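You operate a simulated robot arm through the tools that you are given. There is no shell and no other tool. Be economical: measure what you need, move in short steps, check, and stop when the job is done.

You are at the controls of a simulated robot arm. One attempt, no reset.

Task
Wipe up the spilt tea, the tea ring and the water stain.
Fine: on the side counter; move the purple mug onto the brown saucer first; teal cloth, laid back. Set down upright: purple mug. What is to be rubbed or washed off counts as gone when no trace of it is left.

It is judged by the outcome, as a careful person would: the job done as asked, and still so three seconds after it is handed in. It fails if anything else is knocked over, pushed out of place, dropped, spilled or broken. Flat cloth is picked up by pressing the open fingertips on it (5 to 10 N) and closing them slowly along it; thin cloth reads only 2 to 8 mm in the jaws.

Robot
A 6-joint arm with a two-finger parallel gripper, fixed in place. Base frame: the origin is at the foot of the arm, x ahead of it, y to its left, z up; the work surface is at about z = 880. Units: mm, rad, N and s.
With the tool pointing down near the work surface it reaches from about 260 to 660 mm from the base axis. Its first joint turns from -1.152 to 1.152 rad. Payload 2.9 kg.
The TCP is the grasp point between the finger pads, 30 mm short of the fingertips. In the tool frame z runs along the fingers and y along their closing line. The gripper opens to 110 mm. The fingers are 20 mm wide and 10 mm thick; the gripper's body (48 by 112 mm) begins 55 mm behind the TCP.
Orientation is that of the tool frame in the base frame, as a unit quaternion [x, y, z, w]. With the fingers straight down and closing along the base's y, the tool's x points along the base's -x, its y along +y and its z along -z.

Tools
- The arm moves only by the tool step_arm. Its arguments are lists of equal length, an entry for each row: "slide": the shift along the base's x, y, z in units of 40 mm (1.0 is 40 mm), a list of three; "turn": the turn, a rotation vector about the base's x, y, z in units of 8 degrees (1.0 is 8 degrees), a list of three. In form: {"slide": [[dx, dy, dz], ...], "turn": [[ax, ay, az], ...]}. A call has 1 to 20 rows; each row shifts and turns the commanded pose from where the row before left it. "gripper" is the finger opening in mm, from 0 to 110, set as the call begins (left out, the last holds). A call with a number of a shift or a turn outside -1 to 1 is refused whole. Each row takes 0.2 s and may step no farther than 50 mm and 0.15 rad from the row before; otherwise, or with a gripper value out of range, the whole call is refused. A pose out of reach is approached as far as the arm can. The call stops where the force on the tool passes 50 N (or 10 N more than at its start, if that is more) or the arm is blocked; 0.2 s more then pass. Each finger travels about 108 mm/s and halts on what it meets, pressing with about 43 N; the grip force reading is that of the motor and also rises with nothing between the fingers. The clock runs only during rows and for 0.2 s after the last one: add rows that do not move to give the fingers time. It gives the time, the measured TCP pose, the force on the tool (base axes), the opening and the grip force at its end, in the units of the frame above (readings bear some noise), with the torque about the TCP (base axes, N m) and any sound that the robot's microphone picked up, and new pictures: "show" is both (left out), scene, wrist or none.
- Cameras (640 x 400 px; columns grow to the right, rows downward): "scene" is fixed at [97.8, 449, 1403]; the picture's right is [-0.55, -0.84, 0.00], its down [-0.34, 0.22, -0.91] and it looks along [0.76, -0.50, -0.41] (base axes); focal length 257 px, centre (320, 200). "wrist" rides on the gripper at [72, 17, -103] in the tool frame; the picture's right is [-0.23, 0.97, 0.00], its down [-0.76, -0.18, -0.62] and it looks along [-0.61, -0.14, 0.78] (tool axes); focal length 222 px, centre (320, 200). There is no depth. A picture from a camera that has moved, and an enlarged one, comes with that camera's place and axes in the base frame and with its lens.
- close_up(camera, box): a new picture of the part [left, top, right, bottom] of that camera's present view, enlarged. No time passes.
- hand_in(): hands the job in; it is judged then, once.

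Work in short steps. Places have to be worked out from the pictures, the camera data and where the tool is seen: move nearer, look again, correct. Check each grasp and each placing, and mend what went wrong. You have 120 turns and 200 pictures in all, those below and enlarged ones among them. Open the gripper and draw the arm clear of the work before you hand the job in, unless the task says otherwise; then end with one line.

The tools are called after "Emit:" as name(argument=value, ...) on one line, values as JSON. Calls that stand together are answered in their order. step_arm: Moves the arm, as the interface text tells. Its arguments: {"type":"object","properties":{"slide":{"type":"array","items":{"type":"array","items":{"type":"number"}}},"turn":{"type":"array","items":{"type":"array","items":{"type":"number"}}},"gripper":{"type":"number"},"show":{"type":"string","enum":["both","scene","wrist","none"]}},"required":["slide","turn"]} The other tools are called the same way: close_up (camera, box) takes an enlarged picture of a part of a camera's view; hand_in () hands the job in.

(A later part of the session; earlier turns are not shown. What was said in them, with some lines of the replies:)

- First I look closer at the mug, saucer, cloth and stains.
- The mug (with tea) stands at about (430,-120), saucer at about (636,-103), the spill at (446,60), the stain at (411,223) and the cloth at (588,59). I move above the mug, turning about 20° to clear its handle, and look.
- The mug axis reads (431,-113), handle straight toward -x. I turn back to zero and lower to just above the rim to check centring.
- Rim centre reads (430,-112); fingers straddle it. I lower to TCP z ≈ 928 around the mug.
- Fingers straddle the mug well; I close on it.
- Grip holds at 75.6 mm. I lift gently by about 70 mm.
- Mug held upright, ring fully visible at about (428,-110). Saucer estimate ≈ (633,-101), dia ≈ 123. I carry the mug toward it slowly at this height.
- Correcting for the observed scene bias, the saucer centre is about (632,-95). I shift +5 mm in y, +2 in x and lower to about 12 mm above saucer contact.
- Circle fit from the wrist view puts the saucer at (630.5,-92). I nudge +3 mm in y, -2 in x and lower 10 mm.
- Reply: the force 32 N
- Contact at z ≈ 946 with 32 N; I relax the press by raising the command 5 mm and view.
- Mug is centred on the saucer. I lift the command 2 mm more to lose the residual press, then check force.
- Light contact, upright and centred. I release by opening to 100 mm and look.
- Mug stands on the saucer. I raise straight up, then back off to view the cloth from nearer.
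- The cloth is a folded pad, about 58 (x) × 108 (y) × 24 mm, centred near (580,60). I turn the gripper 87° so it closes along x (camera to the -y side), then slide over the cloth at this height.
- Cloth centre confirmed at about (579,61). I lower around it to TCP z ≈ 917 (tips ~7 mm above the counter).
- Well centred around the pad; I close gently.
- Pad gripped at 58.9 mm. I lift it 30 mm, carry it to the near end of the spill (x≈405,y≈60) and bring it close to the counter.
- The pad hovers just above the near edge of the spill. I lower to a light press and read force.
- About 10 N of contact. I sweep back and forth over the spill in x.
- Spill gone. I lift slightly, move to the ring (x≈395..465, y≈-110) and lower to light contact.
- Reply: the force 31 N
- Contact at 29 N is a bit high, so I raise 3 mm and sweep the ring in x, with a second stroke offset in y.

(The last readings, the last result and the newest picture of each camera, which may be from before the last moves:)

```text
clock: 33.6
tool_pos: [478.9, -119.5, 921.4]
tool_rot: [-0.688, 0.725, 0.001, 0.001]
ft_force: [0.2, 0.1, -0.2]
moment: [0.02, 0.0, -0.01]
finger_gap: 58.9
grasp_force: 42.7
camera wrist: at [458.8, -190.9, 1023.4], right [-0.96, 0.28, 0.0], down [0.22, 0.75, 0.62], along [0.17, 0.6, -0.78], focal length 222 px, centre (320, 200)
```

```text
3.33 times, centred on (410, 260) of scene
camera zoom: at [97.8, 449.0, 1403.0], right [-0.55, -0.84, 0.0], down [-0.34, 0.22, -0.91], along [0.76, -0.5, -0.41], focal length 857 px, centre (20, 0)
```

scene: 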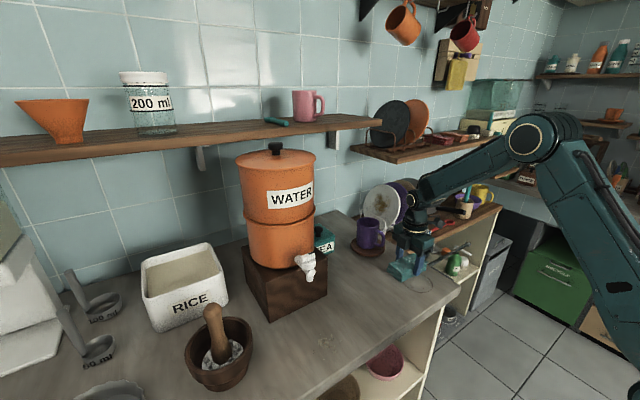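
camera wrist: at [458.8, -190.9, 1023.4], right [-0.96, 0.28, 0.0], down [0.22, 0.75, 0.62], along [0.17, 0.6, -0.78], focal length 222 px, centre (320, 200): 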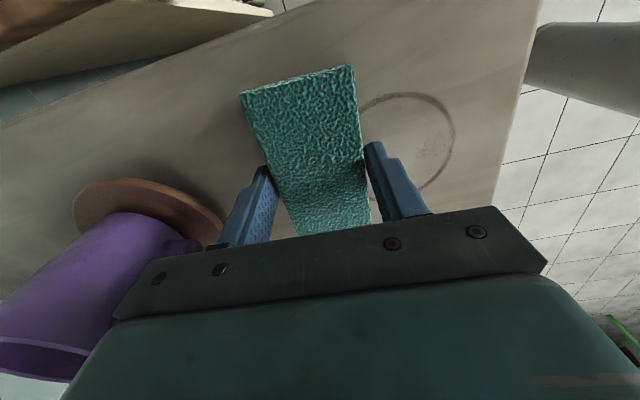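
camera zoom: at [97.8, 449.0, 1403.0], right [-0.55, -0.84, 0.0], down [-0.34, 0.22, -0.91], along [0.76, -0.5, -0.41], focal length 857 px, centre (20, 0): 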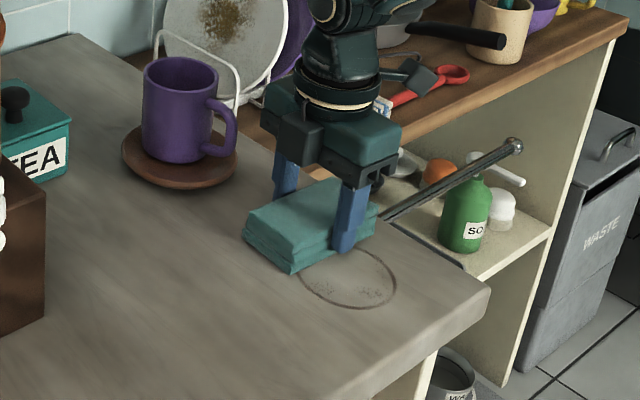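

Contact was lost (0 N at z 921). I lower 3.6 mm and sweep back and forth again.

Emit:
step_arm(slide=[[0, 0, -0.1], [-0.5, 0, 0], [-0.5, 0, 0], [-0.5, 0, 0], [-0.5, 0, 0], [-0.2, 0, 0], [0, 0.3, 0], [0.5, 0, 0], [0.5, 0, 0], [0.5, 0, 0], [0.5, 0, 0], [0.2, 0, 0], [0, 0, 0]], turn=[[0, 0, 0], [0, 0, 0], [0, 0, 0], [0, 0, 0], [0, 0, 0], [0, 0, 0], [0, 0, 0], [0, 0, 0], [0, 0, 0], [0, 0, 0], [0, 0, 0], [0, 0, 0], [0, 0, 0]])

Emit:
close_up(camera="scene", box=[330, 200, 490, 320])

```text
clock: 35.3
tool_pos: [394.6, -107.5, 917.6]
tool_rot: [-0.686, 0.727, 0.002, -0.005]
ft_force: [-0.7, 0.1, 6.6]
moment: [0.04, -0.15, -0.02]
finger_gap: 59.0
grasp_force: 43.0
stopped in row 8: the force on the tool passed its limit at 55 N (the readings are from after the stop); the commanded pose is now the measured one
camera wrist: at [374.7, -178.7, 1021.0], right [-0.96, 0.28, 0.01], down [0.23, 0.75, 0.62], along [0.17, 0.59, -0.79], focal length 222 px, centre (320, 200)
```

scene: 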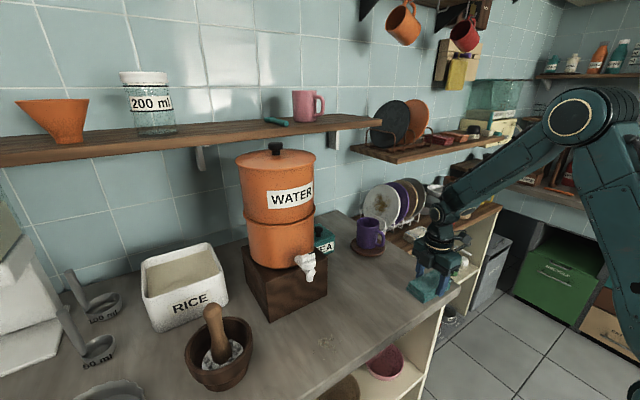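
wrist: 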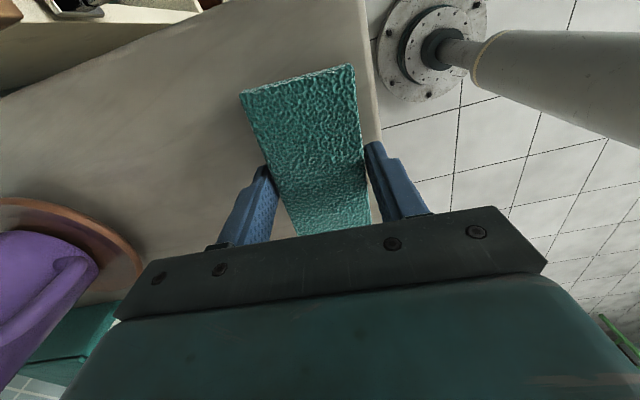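

```text
3.33 times, centred on (410, 260) of scene
camera zoom: at [97.6, 449.0, 1403.0], right [-0.55, -0.84, 0.0], down [-0.34, 0.22, -0.91], along [0.76, -0.5, -0.41], focal length 857 px, centre (20, 0)
```

zoom: 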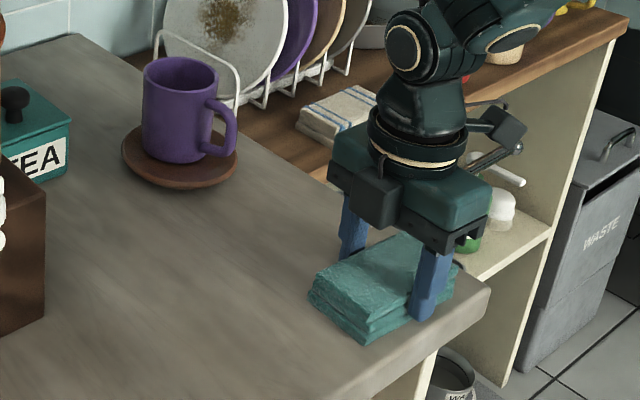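

The visible part of the ring is gone. I lift, restore the small tilt, and move off toward the water stain, stopping short to view both places.

Emit:
step_arm(slide=[[0, 0, 0.7], [0, 0.5, 0.6], [0, 0.9, 0], [0, 0.9, 0], [0, 0.9, 0], [0, 0.9, 0], [0, 0.9, 0], [0, 0, 0]], turn=[[0.03, -0.07, 0.03], [0, 0, 0], [0, 0, 0], [0, 0, 0], [0, 0, 0], [0, 0, 0], [0, 0, 0], [0, 0, 0]])

Emit:
close_up(camera="scene", box=[380, 220, 480, 320])

Emit:
close_up(camera="scene", box=[270, 300, 370, 380])

```text
clock: 37.1
tool_pos: [395.0, 94.5, 970.9]
tool_rot: [-0.688, 0.726, 0.002, 0.0]
ft_force: [-0.4, -0.5, -0.3]
moment: [-0.04, 0.0, -0.01]
finger_gap: 58.6
grasp_force: 43.4
camera wrist: at [373.2, 23.1, 1073.5], right [-0.96, 0.28, 0.0], down [0.22, 0.75, 0.62], along [0.17, 0.6, -0.78], focal length 222 px, centre (320, 200)
```

scene: 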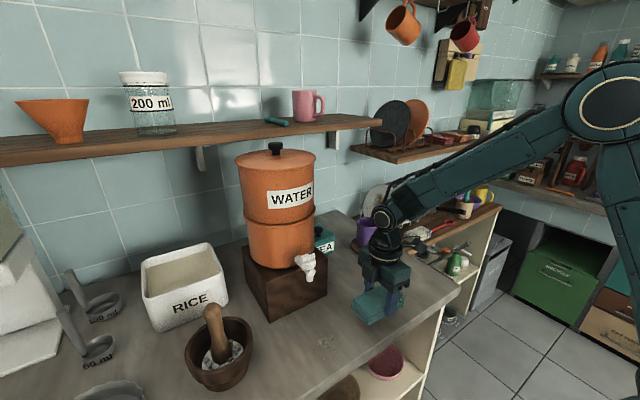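
wrist: 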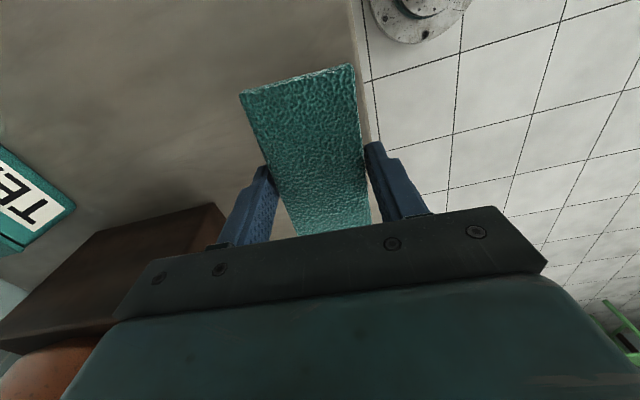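

```text
4.00 times, centred on (430, 270) of scene
camera zoom: at [97.7, 449.0, 1403.0], right [-0.55, -0.84, 0.0], down [-0.34, 0.22, -0.91], along [0.76, -0.5, -0.41], focal length 1029 px, centre (-120, -80)
```

zoom: 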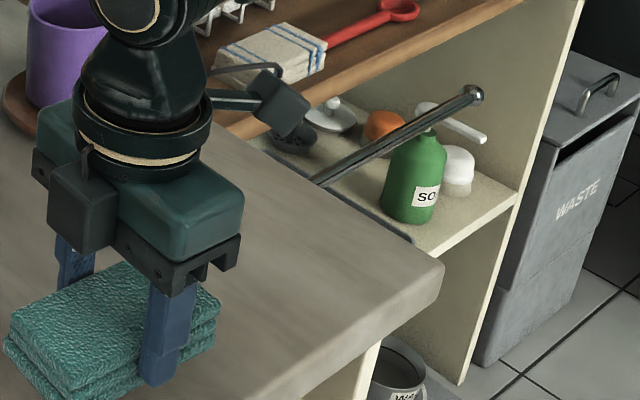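

```text
5.00 times, centred on (320, 340) of scene
camera zoom: at [97.7, 449.0, 1403.0], right [-0.55, -0.84, 0.0], down [-0.34, 0.22, -0.91], along [0.76, -0.5, -0.41], focal length 1286 px, centre (320, -500)
```

zoom: 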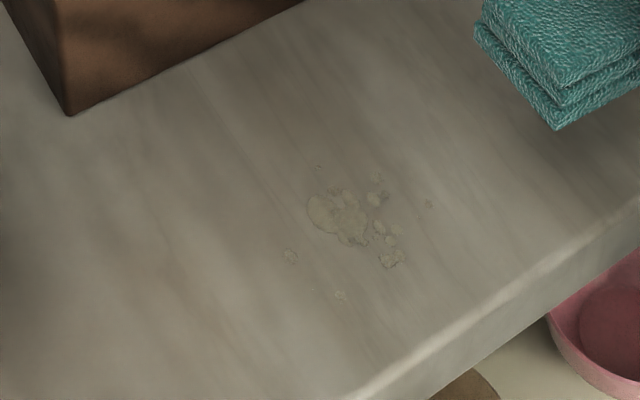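

Ring and spill are gone. The water stain spans x 388–445, y 189–255; I move the pad to (390,222) and lower near contact.

Emit:
step_arm(slide=[[0, 0.8, 0], [0, 0.8, 0], [-0.1, 0.8, 0], [0, 0.79, 0], [0, 0, -0.6], [0, 0, -0.5], [0, 0, -0.15], [0, 0, -0.05], [0, 0, 0]], turn=[[0, 0, 0], [0, 0, 0], [0, 0, 0], [0, 0, 0], [0, 0, 0], [0, 0, 0], [0, 0, 0], [0, 0, 0], [0, 0, 0]])

Emit:
close_up(camera="scene", box=[250, 240, 400, 380])

```text
clock: 39.1
tool_pos: [391.1, 220.0, 917.7]
tool_rot: [-0.687, 0.726, 0.001, 0.0]
ft_force: [0.1, -0.3, -0.2]
moment: [0.0, -0.03, -0.02]
finger_gap: 58.7
grasp_force: 42.8
camera wrist: at [370.7, 148.6, 1020.9], right [-0.96, 0.28, 0.0], down [0.22, 0.75, 0.62], along [0.17, 0.6, -0.78], focal length 222 px, centre (320, 200)
```

scene: 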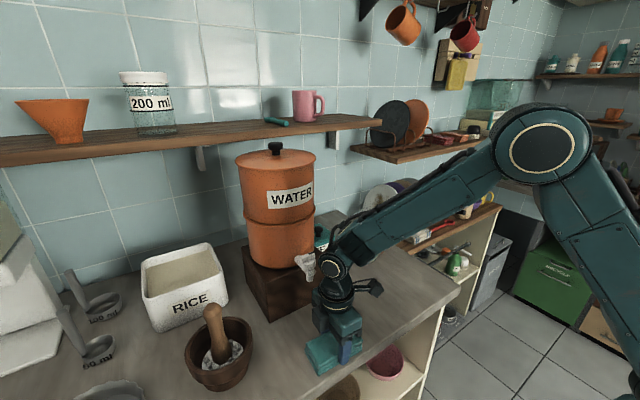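
wrist: 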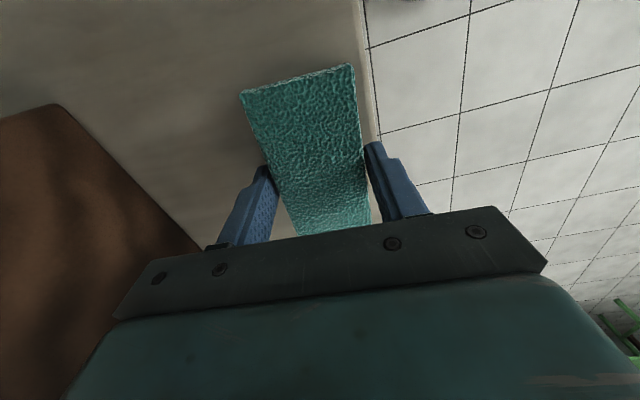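

```text
2.86 times, centred on (325, 310) of scene
camera zoom: at [97.8, 449.0, 1403.0], right [-0.55, -0.84, 0.0], down [-0.34, 0.22, -0.91], along [0.76, -0.5, -0.41], focal length 735 px, centre (306, -114)
```

zoom: 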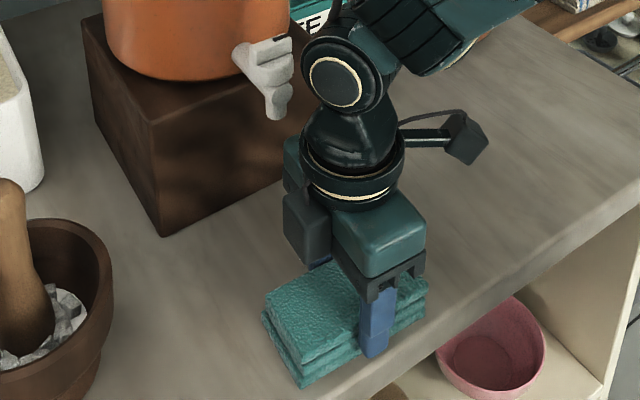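

Not quite touching at 917.7; I lower 3 mm more and read force.

Emit:
step_arm(slide=[[0, 0, -0.07], [0, 0, 0]], turn=[[0, 0, 0], [0, 0, 0]], show="none")

```text
clock: 39.7
tool_pos: [392.1, 221.1, 916.9]
tool_rot: [-0.688, 0.726, 0.001, 0.002]
ft_force: [-6.9, -3.5, 37.1]
moment: [-0.94, 0.76, -0.12]
finger_gap: 58.9
grasp_force: 43.1
```

37 N is more than needed; I ease 1.2 mm up and sweep in x across the stain.

Emit:
step_arm(slide=[[0, 0, 0.03], [0.3, 0, 0], [0.4, 0, 0], [0.4, 0, 0], [0, 0.2, 0], [-0.4, 0, 0], [-0.4, 0, 0], [-0.4, 0, 0], [0, -0.4, 0], [0.4, 0, 0], [0.4, 0, 0], [0.4, 0, 0], [0, 0, 0]], turn=[[0, 0, 0], [0, 0, 0], [0, 0, 0], [0, 0, 0], [0, 0, 0], [0, 0, 0], [0, 0, 0], [0, 0, 0], [0, 0, 0], [0, 0, 0], [0, 0, 0], [0, 0, 0], [0, 0, 0]], show="none")

Emit:
close_up(camera="scene", box=[250, 240, 400, 380])

```text
clock: 41.9
tool_pos: [391.3, 213.8, 916.9]
tool_rot: [-0.691, 0.722, 0.004, 0.0]
ft_force: [-1.2, 0.2, 6.3]
moment: [-0.02, -0.15, 0.08]
finger_gap: 58.9
grasp_force: 43.0
stopped in row 10: the force on the tool passed its limit at 52 N (the readings are from after the stop); the commanded pose is now the measured one
```

```text
2.86 times, centred on (325, 310) of scene
camera zoom: at [97.6, 448.9, 1403.0], right [-0.55, -0.84, 0.0], down [-0.34, 0.22, -0.91], along [0.76, -0.5, -0.41], focal length 735 px, centre (306, -114)
```

zoom: 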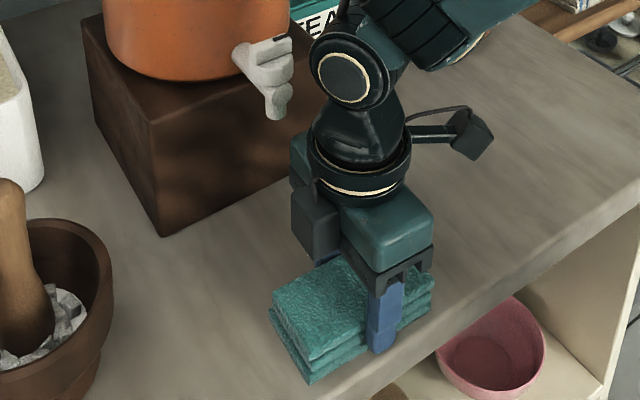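

I lift, restore orientation, and move aside in -y to inspect the stain area.

Emit:
step_arm(slide=[[0, 0, 0.6], [0.1, -0.5, 0.6], [0, -0.9, 0], [0, -0.9, 0], [0, -0.9, 0], [0, -0.65, 0], [0, 0, 0]], turn=[[-0.04, -0.04, -0.07], [0, 0, 0], [0, 0, 0], [0, 0, 0], [0, 0, 0], [0, 0, 0], [0, 0, 0]], show="wrist")

Emit:
close_up(camera="scene", box=[250, 280, 370, 380])

Emit:
close_up(camera="scene", box=[340, 210, 480, 320])

```text
clock: 43.5
tool_pos: [395.6, 61.2, 964.7]
tool_rot: [-0.689, 0.725, 0.001, 0.0]
ft_force: [-0.6, 0.1, -0.3]
moment: [0.04, 0.01, 0.01]
finger_gap: 59.0
grasp_force: 43.1
camera wrist: at [375.3, -11.6, 1068.2], right [-0.96, 0.28, 0.0], down [0.22, 0.75, 0.62], along [0.17, 0.6, -0.78], focal length 222 px, centre (320, 200)
```

wrist: 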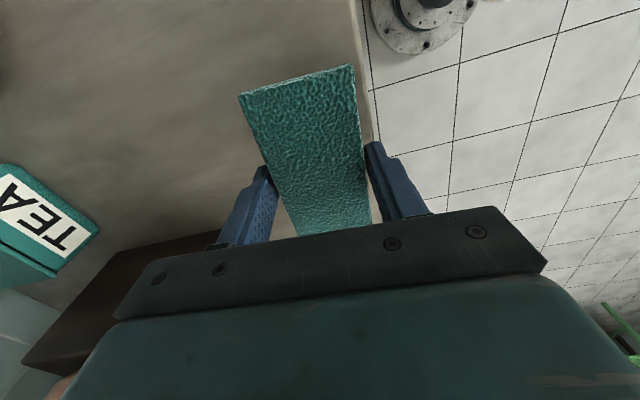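

```text
4.00 times, centred on (310, 330) of scene
camera zoom: at [97.8, 449.0, 1403.0], right [-0.55, -0.84, 0.0], down [-0.34, 0.22, -0.91], along [0.76, -0.5, -0.41], focal length 1029 px, centre (360, -320)
```

zoom: 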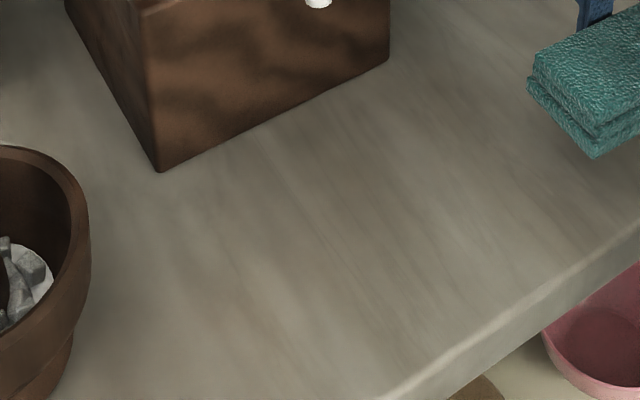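

```text
3.64 times, centred on (410, 265) of scene
camera zoom: at [97.8, 449.0, 1403.0], right [-0.55, -0.84, 0.0], down [-0.34, 0.22, -0.91], along [0.76, -0.5, -0.41], focal length 935 px, centre (-7, -36)
```

zoom: 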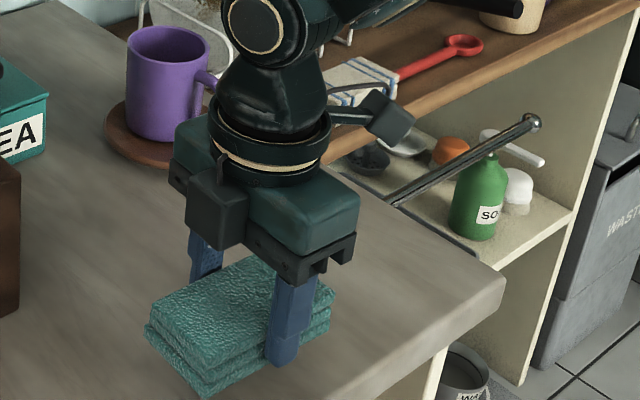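

The water stain is gone. I carry the pad back to its place at (580,60) and lower near contact.

Emit:
step_arm(slide=[[0.7, 0, 0], [0.8, 0, 0], [0.8, 0, 0], [0.8, 0, 0], [0.8, 0, 0], [0.7, -0.02, 0], [0, 0, -0.4], [0, 0, -0.4], [0, 0, -0.25], [0, 0, 0]], turn=[[0, 0, 0], [0, 0, 0], [0, 0, 0], [0, 0, 0], [0, 0, 0], [0, 0, 0], [0, 0, 0], [0, 0, 0], [0, 0, 0], [0, 0, 0]])

Emit:
close_up(camera="scene", box=[310, 200, 410, 300])

```text
clock: 45.7
tool_pos: [578.5, 58.3, 922.7]
tool_rot: [-0.688, 0.726, 0.001, 0.0]
ft_force: [0.4, -0.7, -0.1]
moment: [0.01, -0.03, -0.02]
finger_gap: 58.7
grasp_force: 43.0
camera wrist: at [557.2, -13.2, 1025.8], right [-0.96, 0.28, 0.0], down [0.22, 0.75, 0.62], along [0.17, 0.6, -0.78], focal length 222 px, centre (320, 200)
```

scene: 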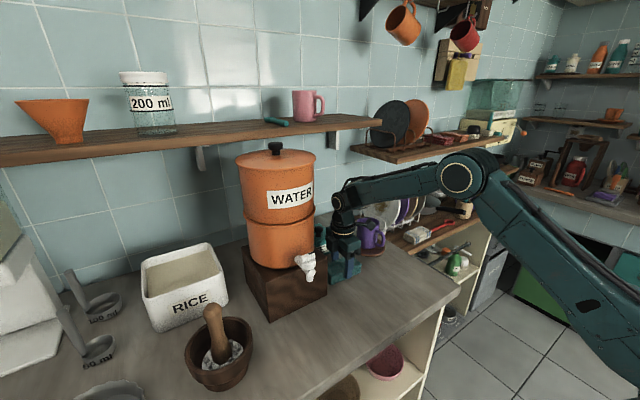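
wrist: 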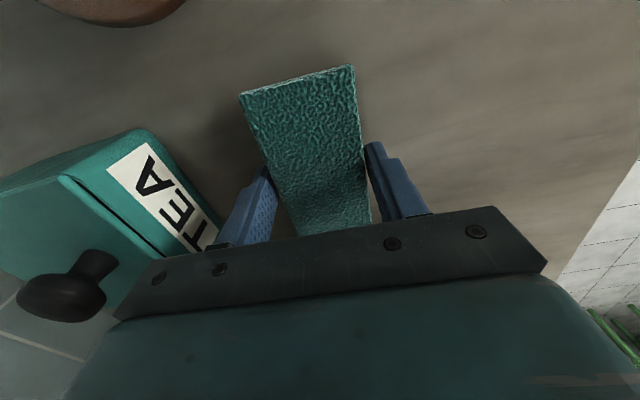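

```text
4.00 times, centred on (360, 250) of scene
camera zoom: at [97.8, 449.0, 1403.0], right [-0.55, -0.84, 0.0], down [-0.34, 0.22, -0.91], along [0.76, -0.5, -0.41], focal length 1029 px, centre (160, 0)
```

zoom: 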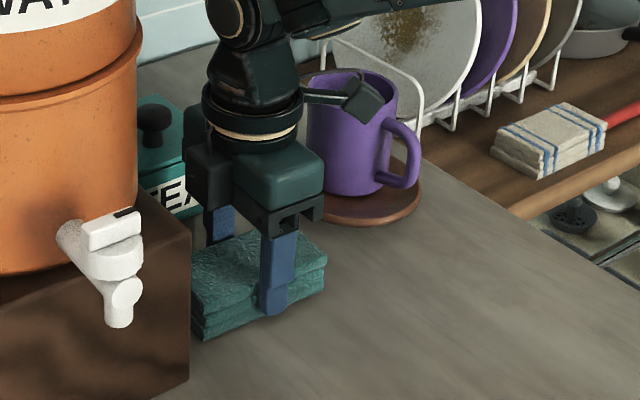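

Positioned about 4 mm above; I lower 4.4 mm with a small +1.5 mm shift to the original spot and check contact.

Emit:
step_arm(slide=[[0.03, 0.04, -0.06], [0, 0, -0.05], [0, 0, 0]], turn=[[0, 0, 0], [0, 0, 0], [0, 0, 0]], show="none")

```text
clock: 46.5
tool_pos: [580.7, 60.1, 918.8]
tool_rot: [-0.688, 0.726, 0.002, -0.001]
ft_force: [0.0, -0.3, 1.1]
moment: [0.04, 0.0, -0.01]
finger_gap: 58.6
grasp_force: 43.5
```

Just touching (1 N) at the original pose. I open the gripper and rise straight up.

Emit:
step_arm(slide=[[0, 0, 0], [0, 0, 0], [0, 0, 0], [0, 0, 0.4], [0, 0, 0.8], [0, 0, 0.9], [0, 0, 0.9], [0, 0, 0.5], [0, 0, 0]], turn=[[0, 0, 0], [0, 0, 0], [0, 0, 0], [0, 0, 0], [0, 0, 0], [0, 0, 0], [0, 0, 0], [0, 0, 0], [0, 0, 0]], gripper=90)

Emit:
close_up(camera="scene", box=[310, 200, 410, 300])

```text
clock: 48.5
tool_pos: [580.5, 60.2, 1059.0]
tool_rot: [-0.688, 0.726, 0.001, -0.003]
ft_force: [0.1, 0.9, 0.8]
moment: [0.01, 0.0, 0.01]
finger_gap: 89.8
grasp_force: 0.0
camera wrist: at [560.1, -11.6, 1161.7], right [-0.96, 0.28, 0.0], down [0.22, 0.75, 0.62], along [0.17, 0.6, -0.78], focal length 222 px, centre (320, 200)
```

scene: 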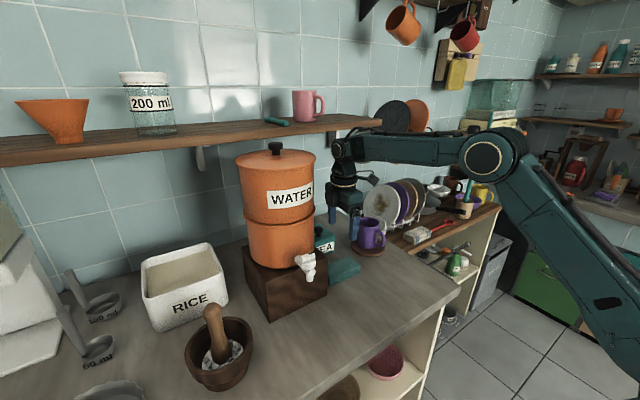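
wrist: 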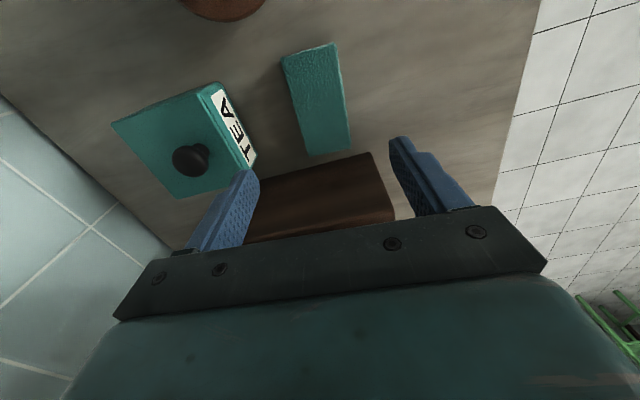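

```text
4.00 times, centred on (360, 250) of scene
camera zoom: at [97.8, 449.0, 1403.0], right [-0.55, -0.84, 0.0], down [-0.34, 0.22, -0.91], along [0.76, -0.5, -0.41], focal length 1029 px, centre (160, 0)
```

zoom: 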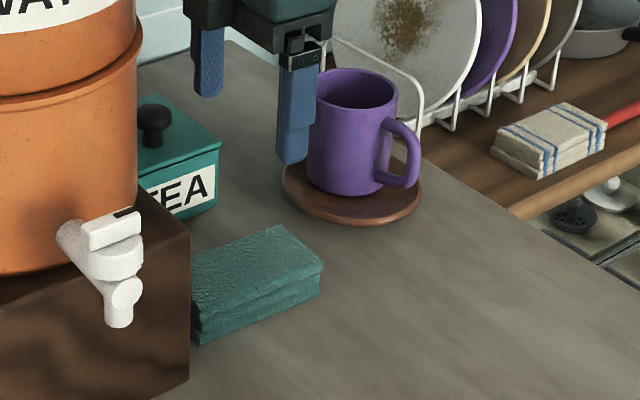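

Cloth is back as it lay. I draw the arm back and up, turning to the start orientation for a final inspection.

Emit:
step_arm(slide=[[-0.7, 0, 0.3], [-0.8, 0, 0.3], [-0.8, 0, 0.3], [-0.8, 0, 0.3], [-0.8, 0, 0.3], [-0.8, 0, 0.3], [-0.7, 0, 0.3], [0, 0, 0.3], [0, 0, 0.3], [0, 0, 0.3], [0, 0, 0.3], [0, 0, 0.2], [0, 0, 0]], turn=[[0, 0, 0], [0, 0, -0.97], [0, 0, -0.97], [0, 0, -0.97], [0, 0, -0.97], [0, 0, -0.97], [0, 0, -0.97], [0, 0, -0.97], [0, 0, -0.97], [0, 0, -0.97], [0, 0, -0.97], [0, 0, -0.97], [0, 0, 0]], gripper=110)

Emit:
close_up(camera="wrist", box=[150, 50, 470, 250])

Emit:
close_up(camera="scene", box=[260, 200, 480, 370])

```text
clock: 51.3
tool_pos: [364.6, 61.7, 1199.7]
tool_rot: [-0.013, 1.0, 0.002, -0.001]
ft_force: [-0.1, -0.3, 0.6]
moment: [0.04, -0.03, 0.0]
finger_gap: 110.2
grasp_force: 0.1
camera wrist: at [291.9, 75.4, 1302.5], right [0.2, 0.98, 0.0], down [0.77, -0.16, 0.62], along [0.61, -0.12, -0.78], focal length 222 px, centre (320, 200)
```

scene: 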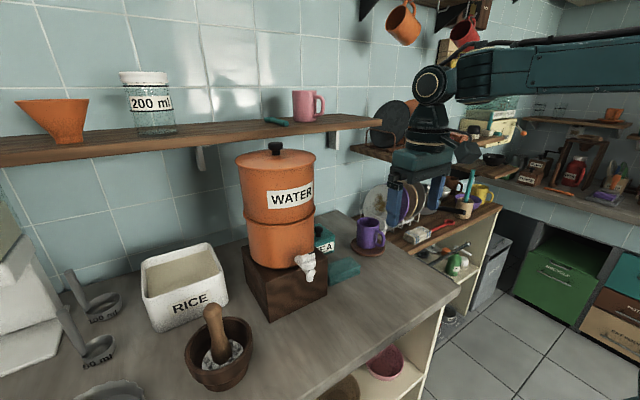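
wrist: 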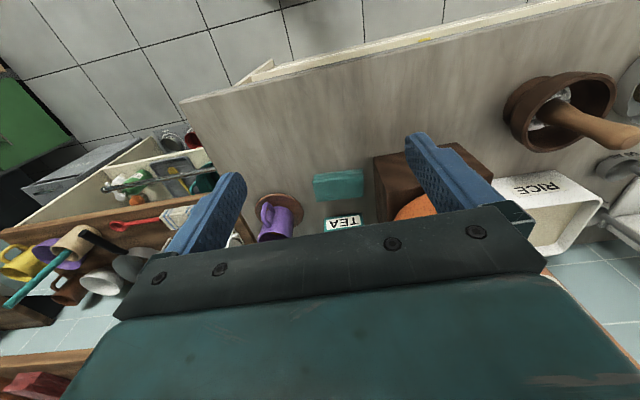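

```text
2.00 times, centred on (310, 150) of wrist
camera zoom: at [291.9, 75.4, 1302.5], right [0.2, 0.98, 0.0], down [0.77, -0.16, 0.62], along [0.61, -0.12, -0.78], focal length 444 px, centre (340, 300)
```

zoom: 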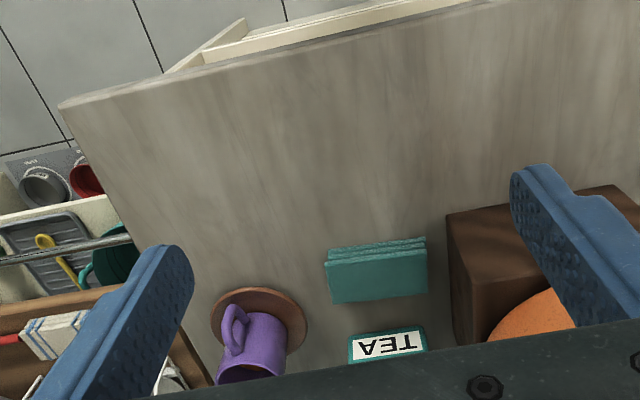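

```text
2.35 times, centred on (370, 285) of scene
camera zoom: at [97.8, 449.0, 1403.0], right [-0.55, -0.84, 0.0], down [-0.34, 0.22, -0.91], along [0.76, -0.5, -0.41], focal length 605 px, centre (202, 0)
```

zoom: 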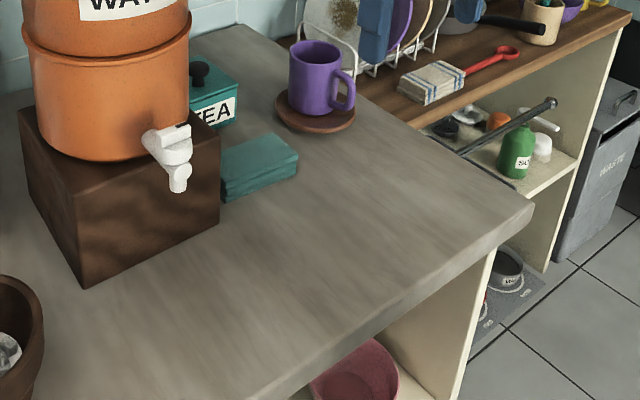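

Everything looks clean; I check enlarged for faint residue before handing in.

Emit:
close_up(camera="scene", box=[385, 250, 455, 310])

Emit:
close_up(camera="scene", box=[290, 310, 360, 370])

Emit:
close_up(camera="scene", box=[335, 270, 405, 330])

```text
6.67 times, centred on (420, 280) of scene
camera zoom: at [97.8, 449.0, 1403.0], right [-0.55, -0.84, 0.0], down [-0.34, 0.22, -0.91], along [0.76, -0.5, -0.41], focal length 1715 px, centre (-347, -333)
```

zoom: 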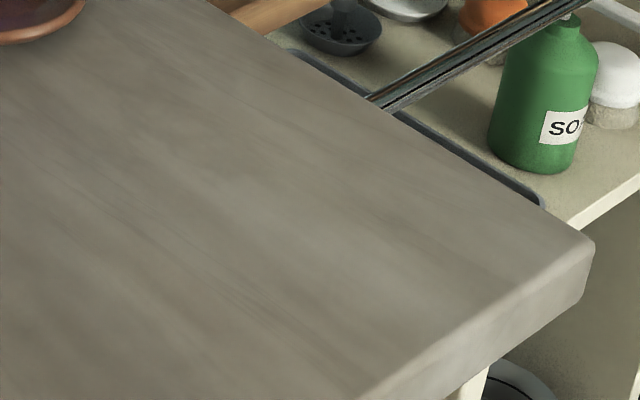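

```text
6.67 times, centred on (325, 340) of scene
camera zoom: at [97.8, 449.0, 1403.0], right [-0.55, -0.84, 0.0], down [-0.34, 0.22, -0.91], along [0.76, -0.5, -0.41], focal length 1715 px, centre (287, -733)
```

zoom: 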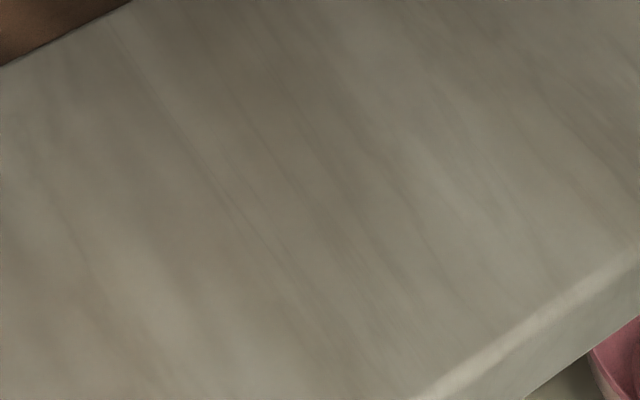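

```text
6.67 times, centred on (370, 300) of scene
camera zoom: at [97.8, 449.0, 1403.0], right [-0.55, -0.84, 0.0], down [-0.34, 0.22, -0.91], along [0.76, -0.5, -0.41], focal length 1715 px, centre (-13, -467)
```

zoom: 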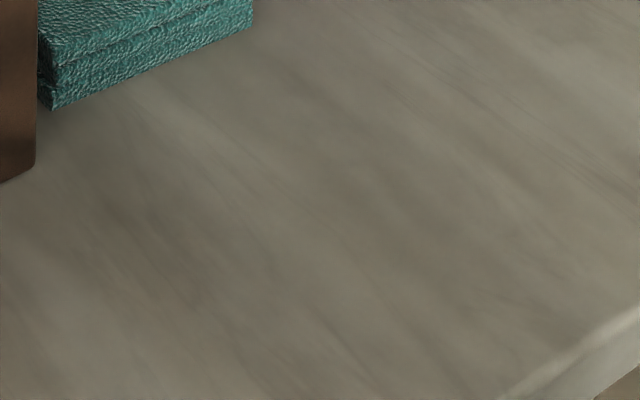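

No trace is left, the mug stands on the saucer, and the cloth is back with the arm clear; I hand in.

Emit:
hand_in()

```text
The job is handed in.
```

The spilt tea, the tea ring and the water stain are wiped up with no trace in the enlarged pictures, the purple mug stands upright on the brown saucer, and the teal cloth is laid back in its place.
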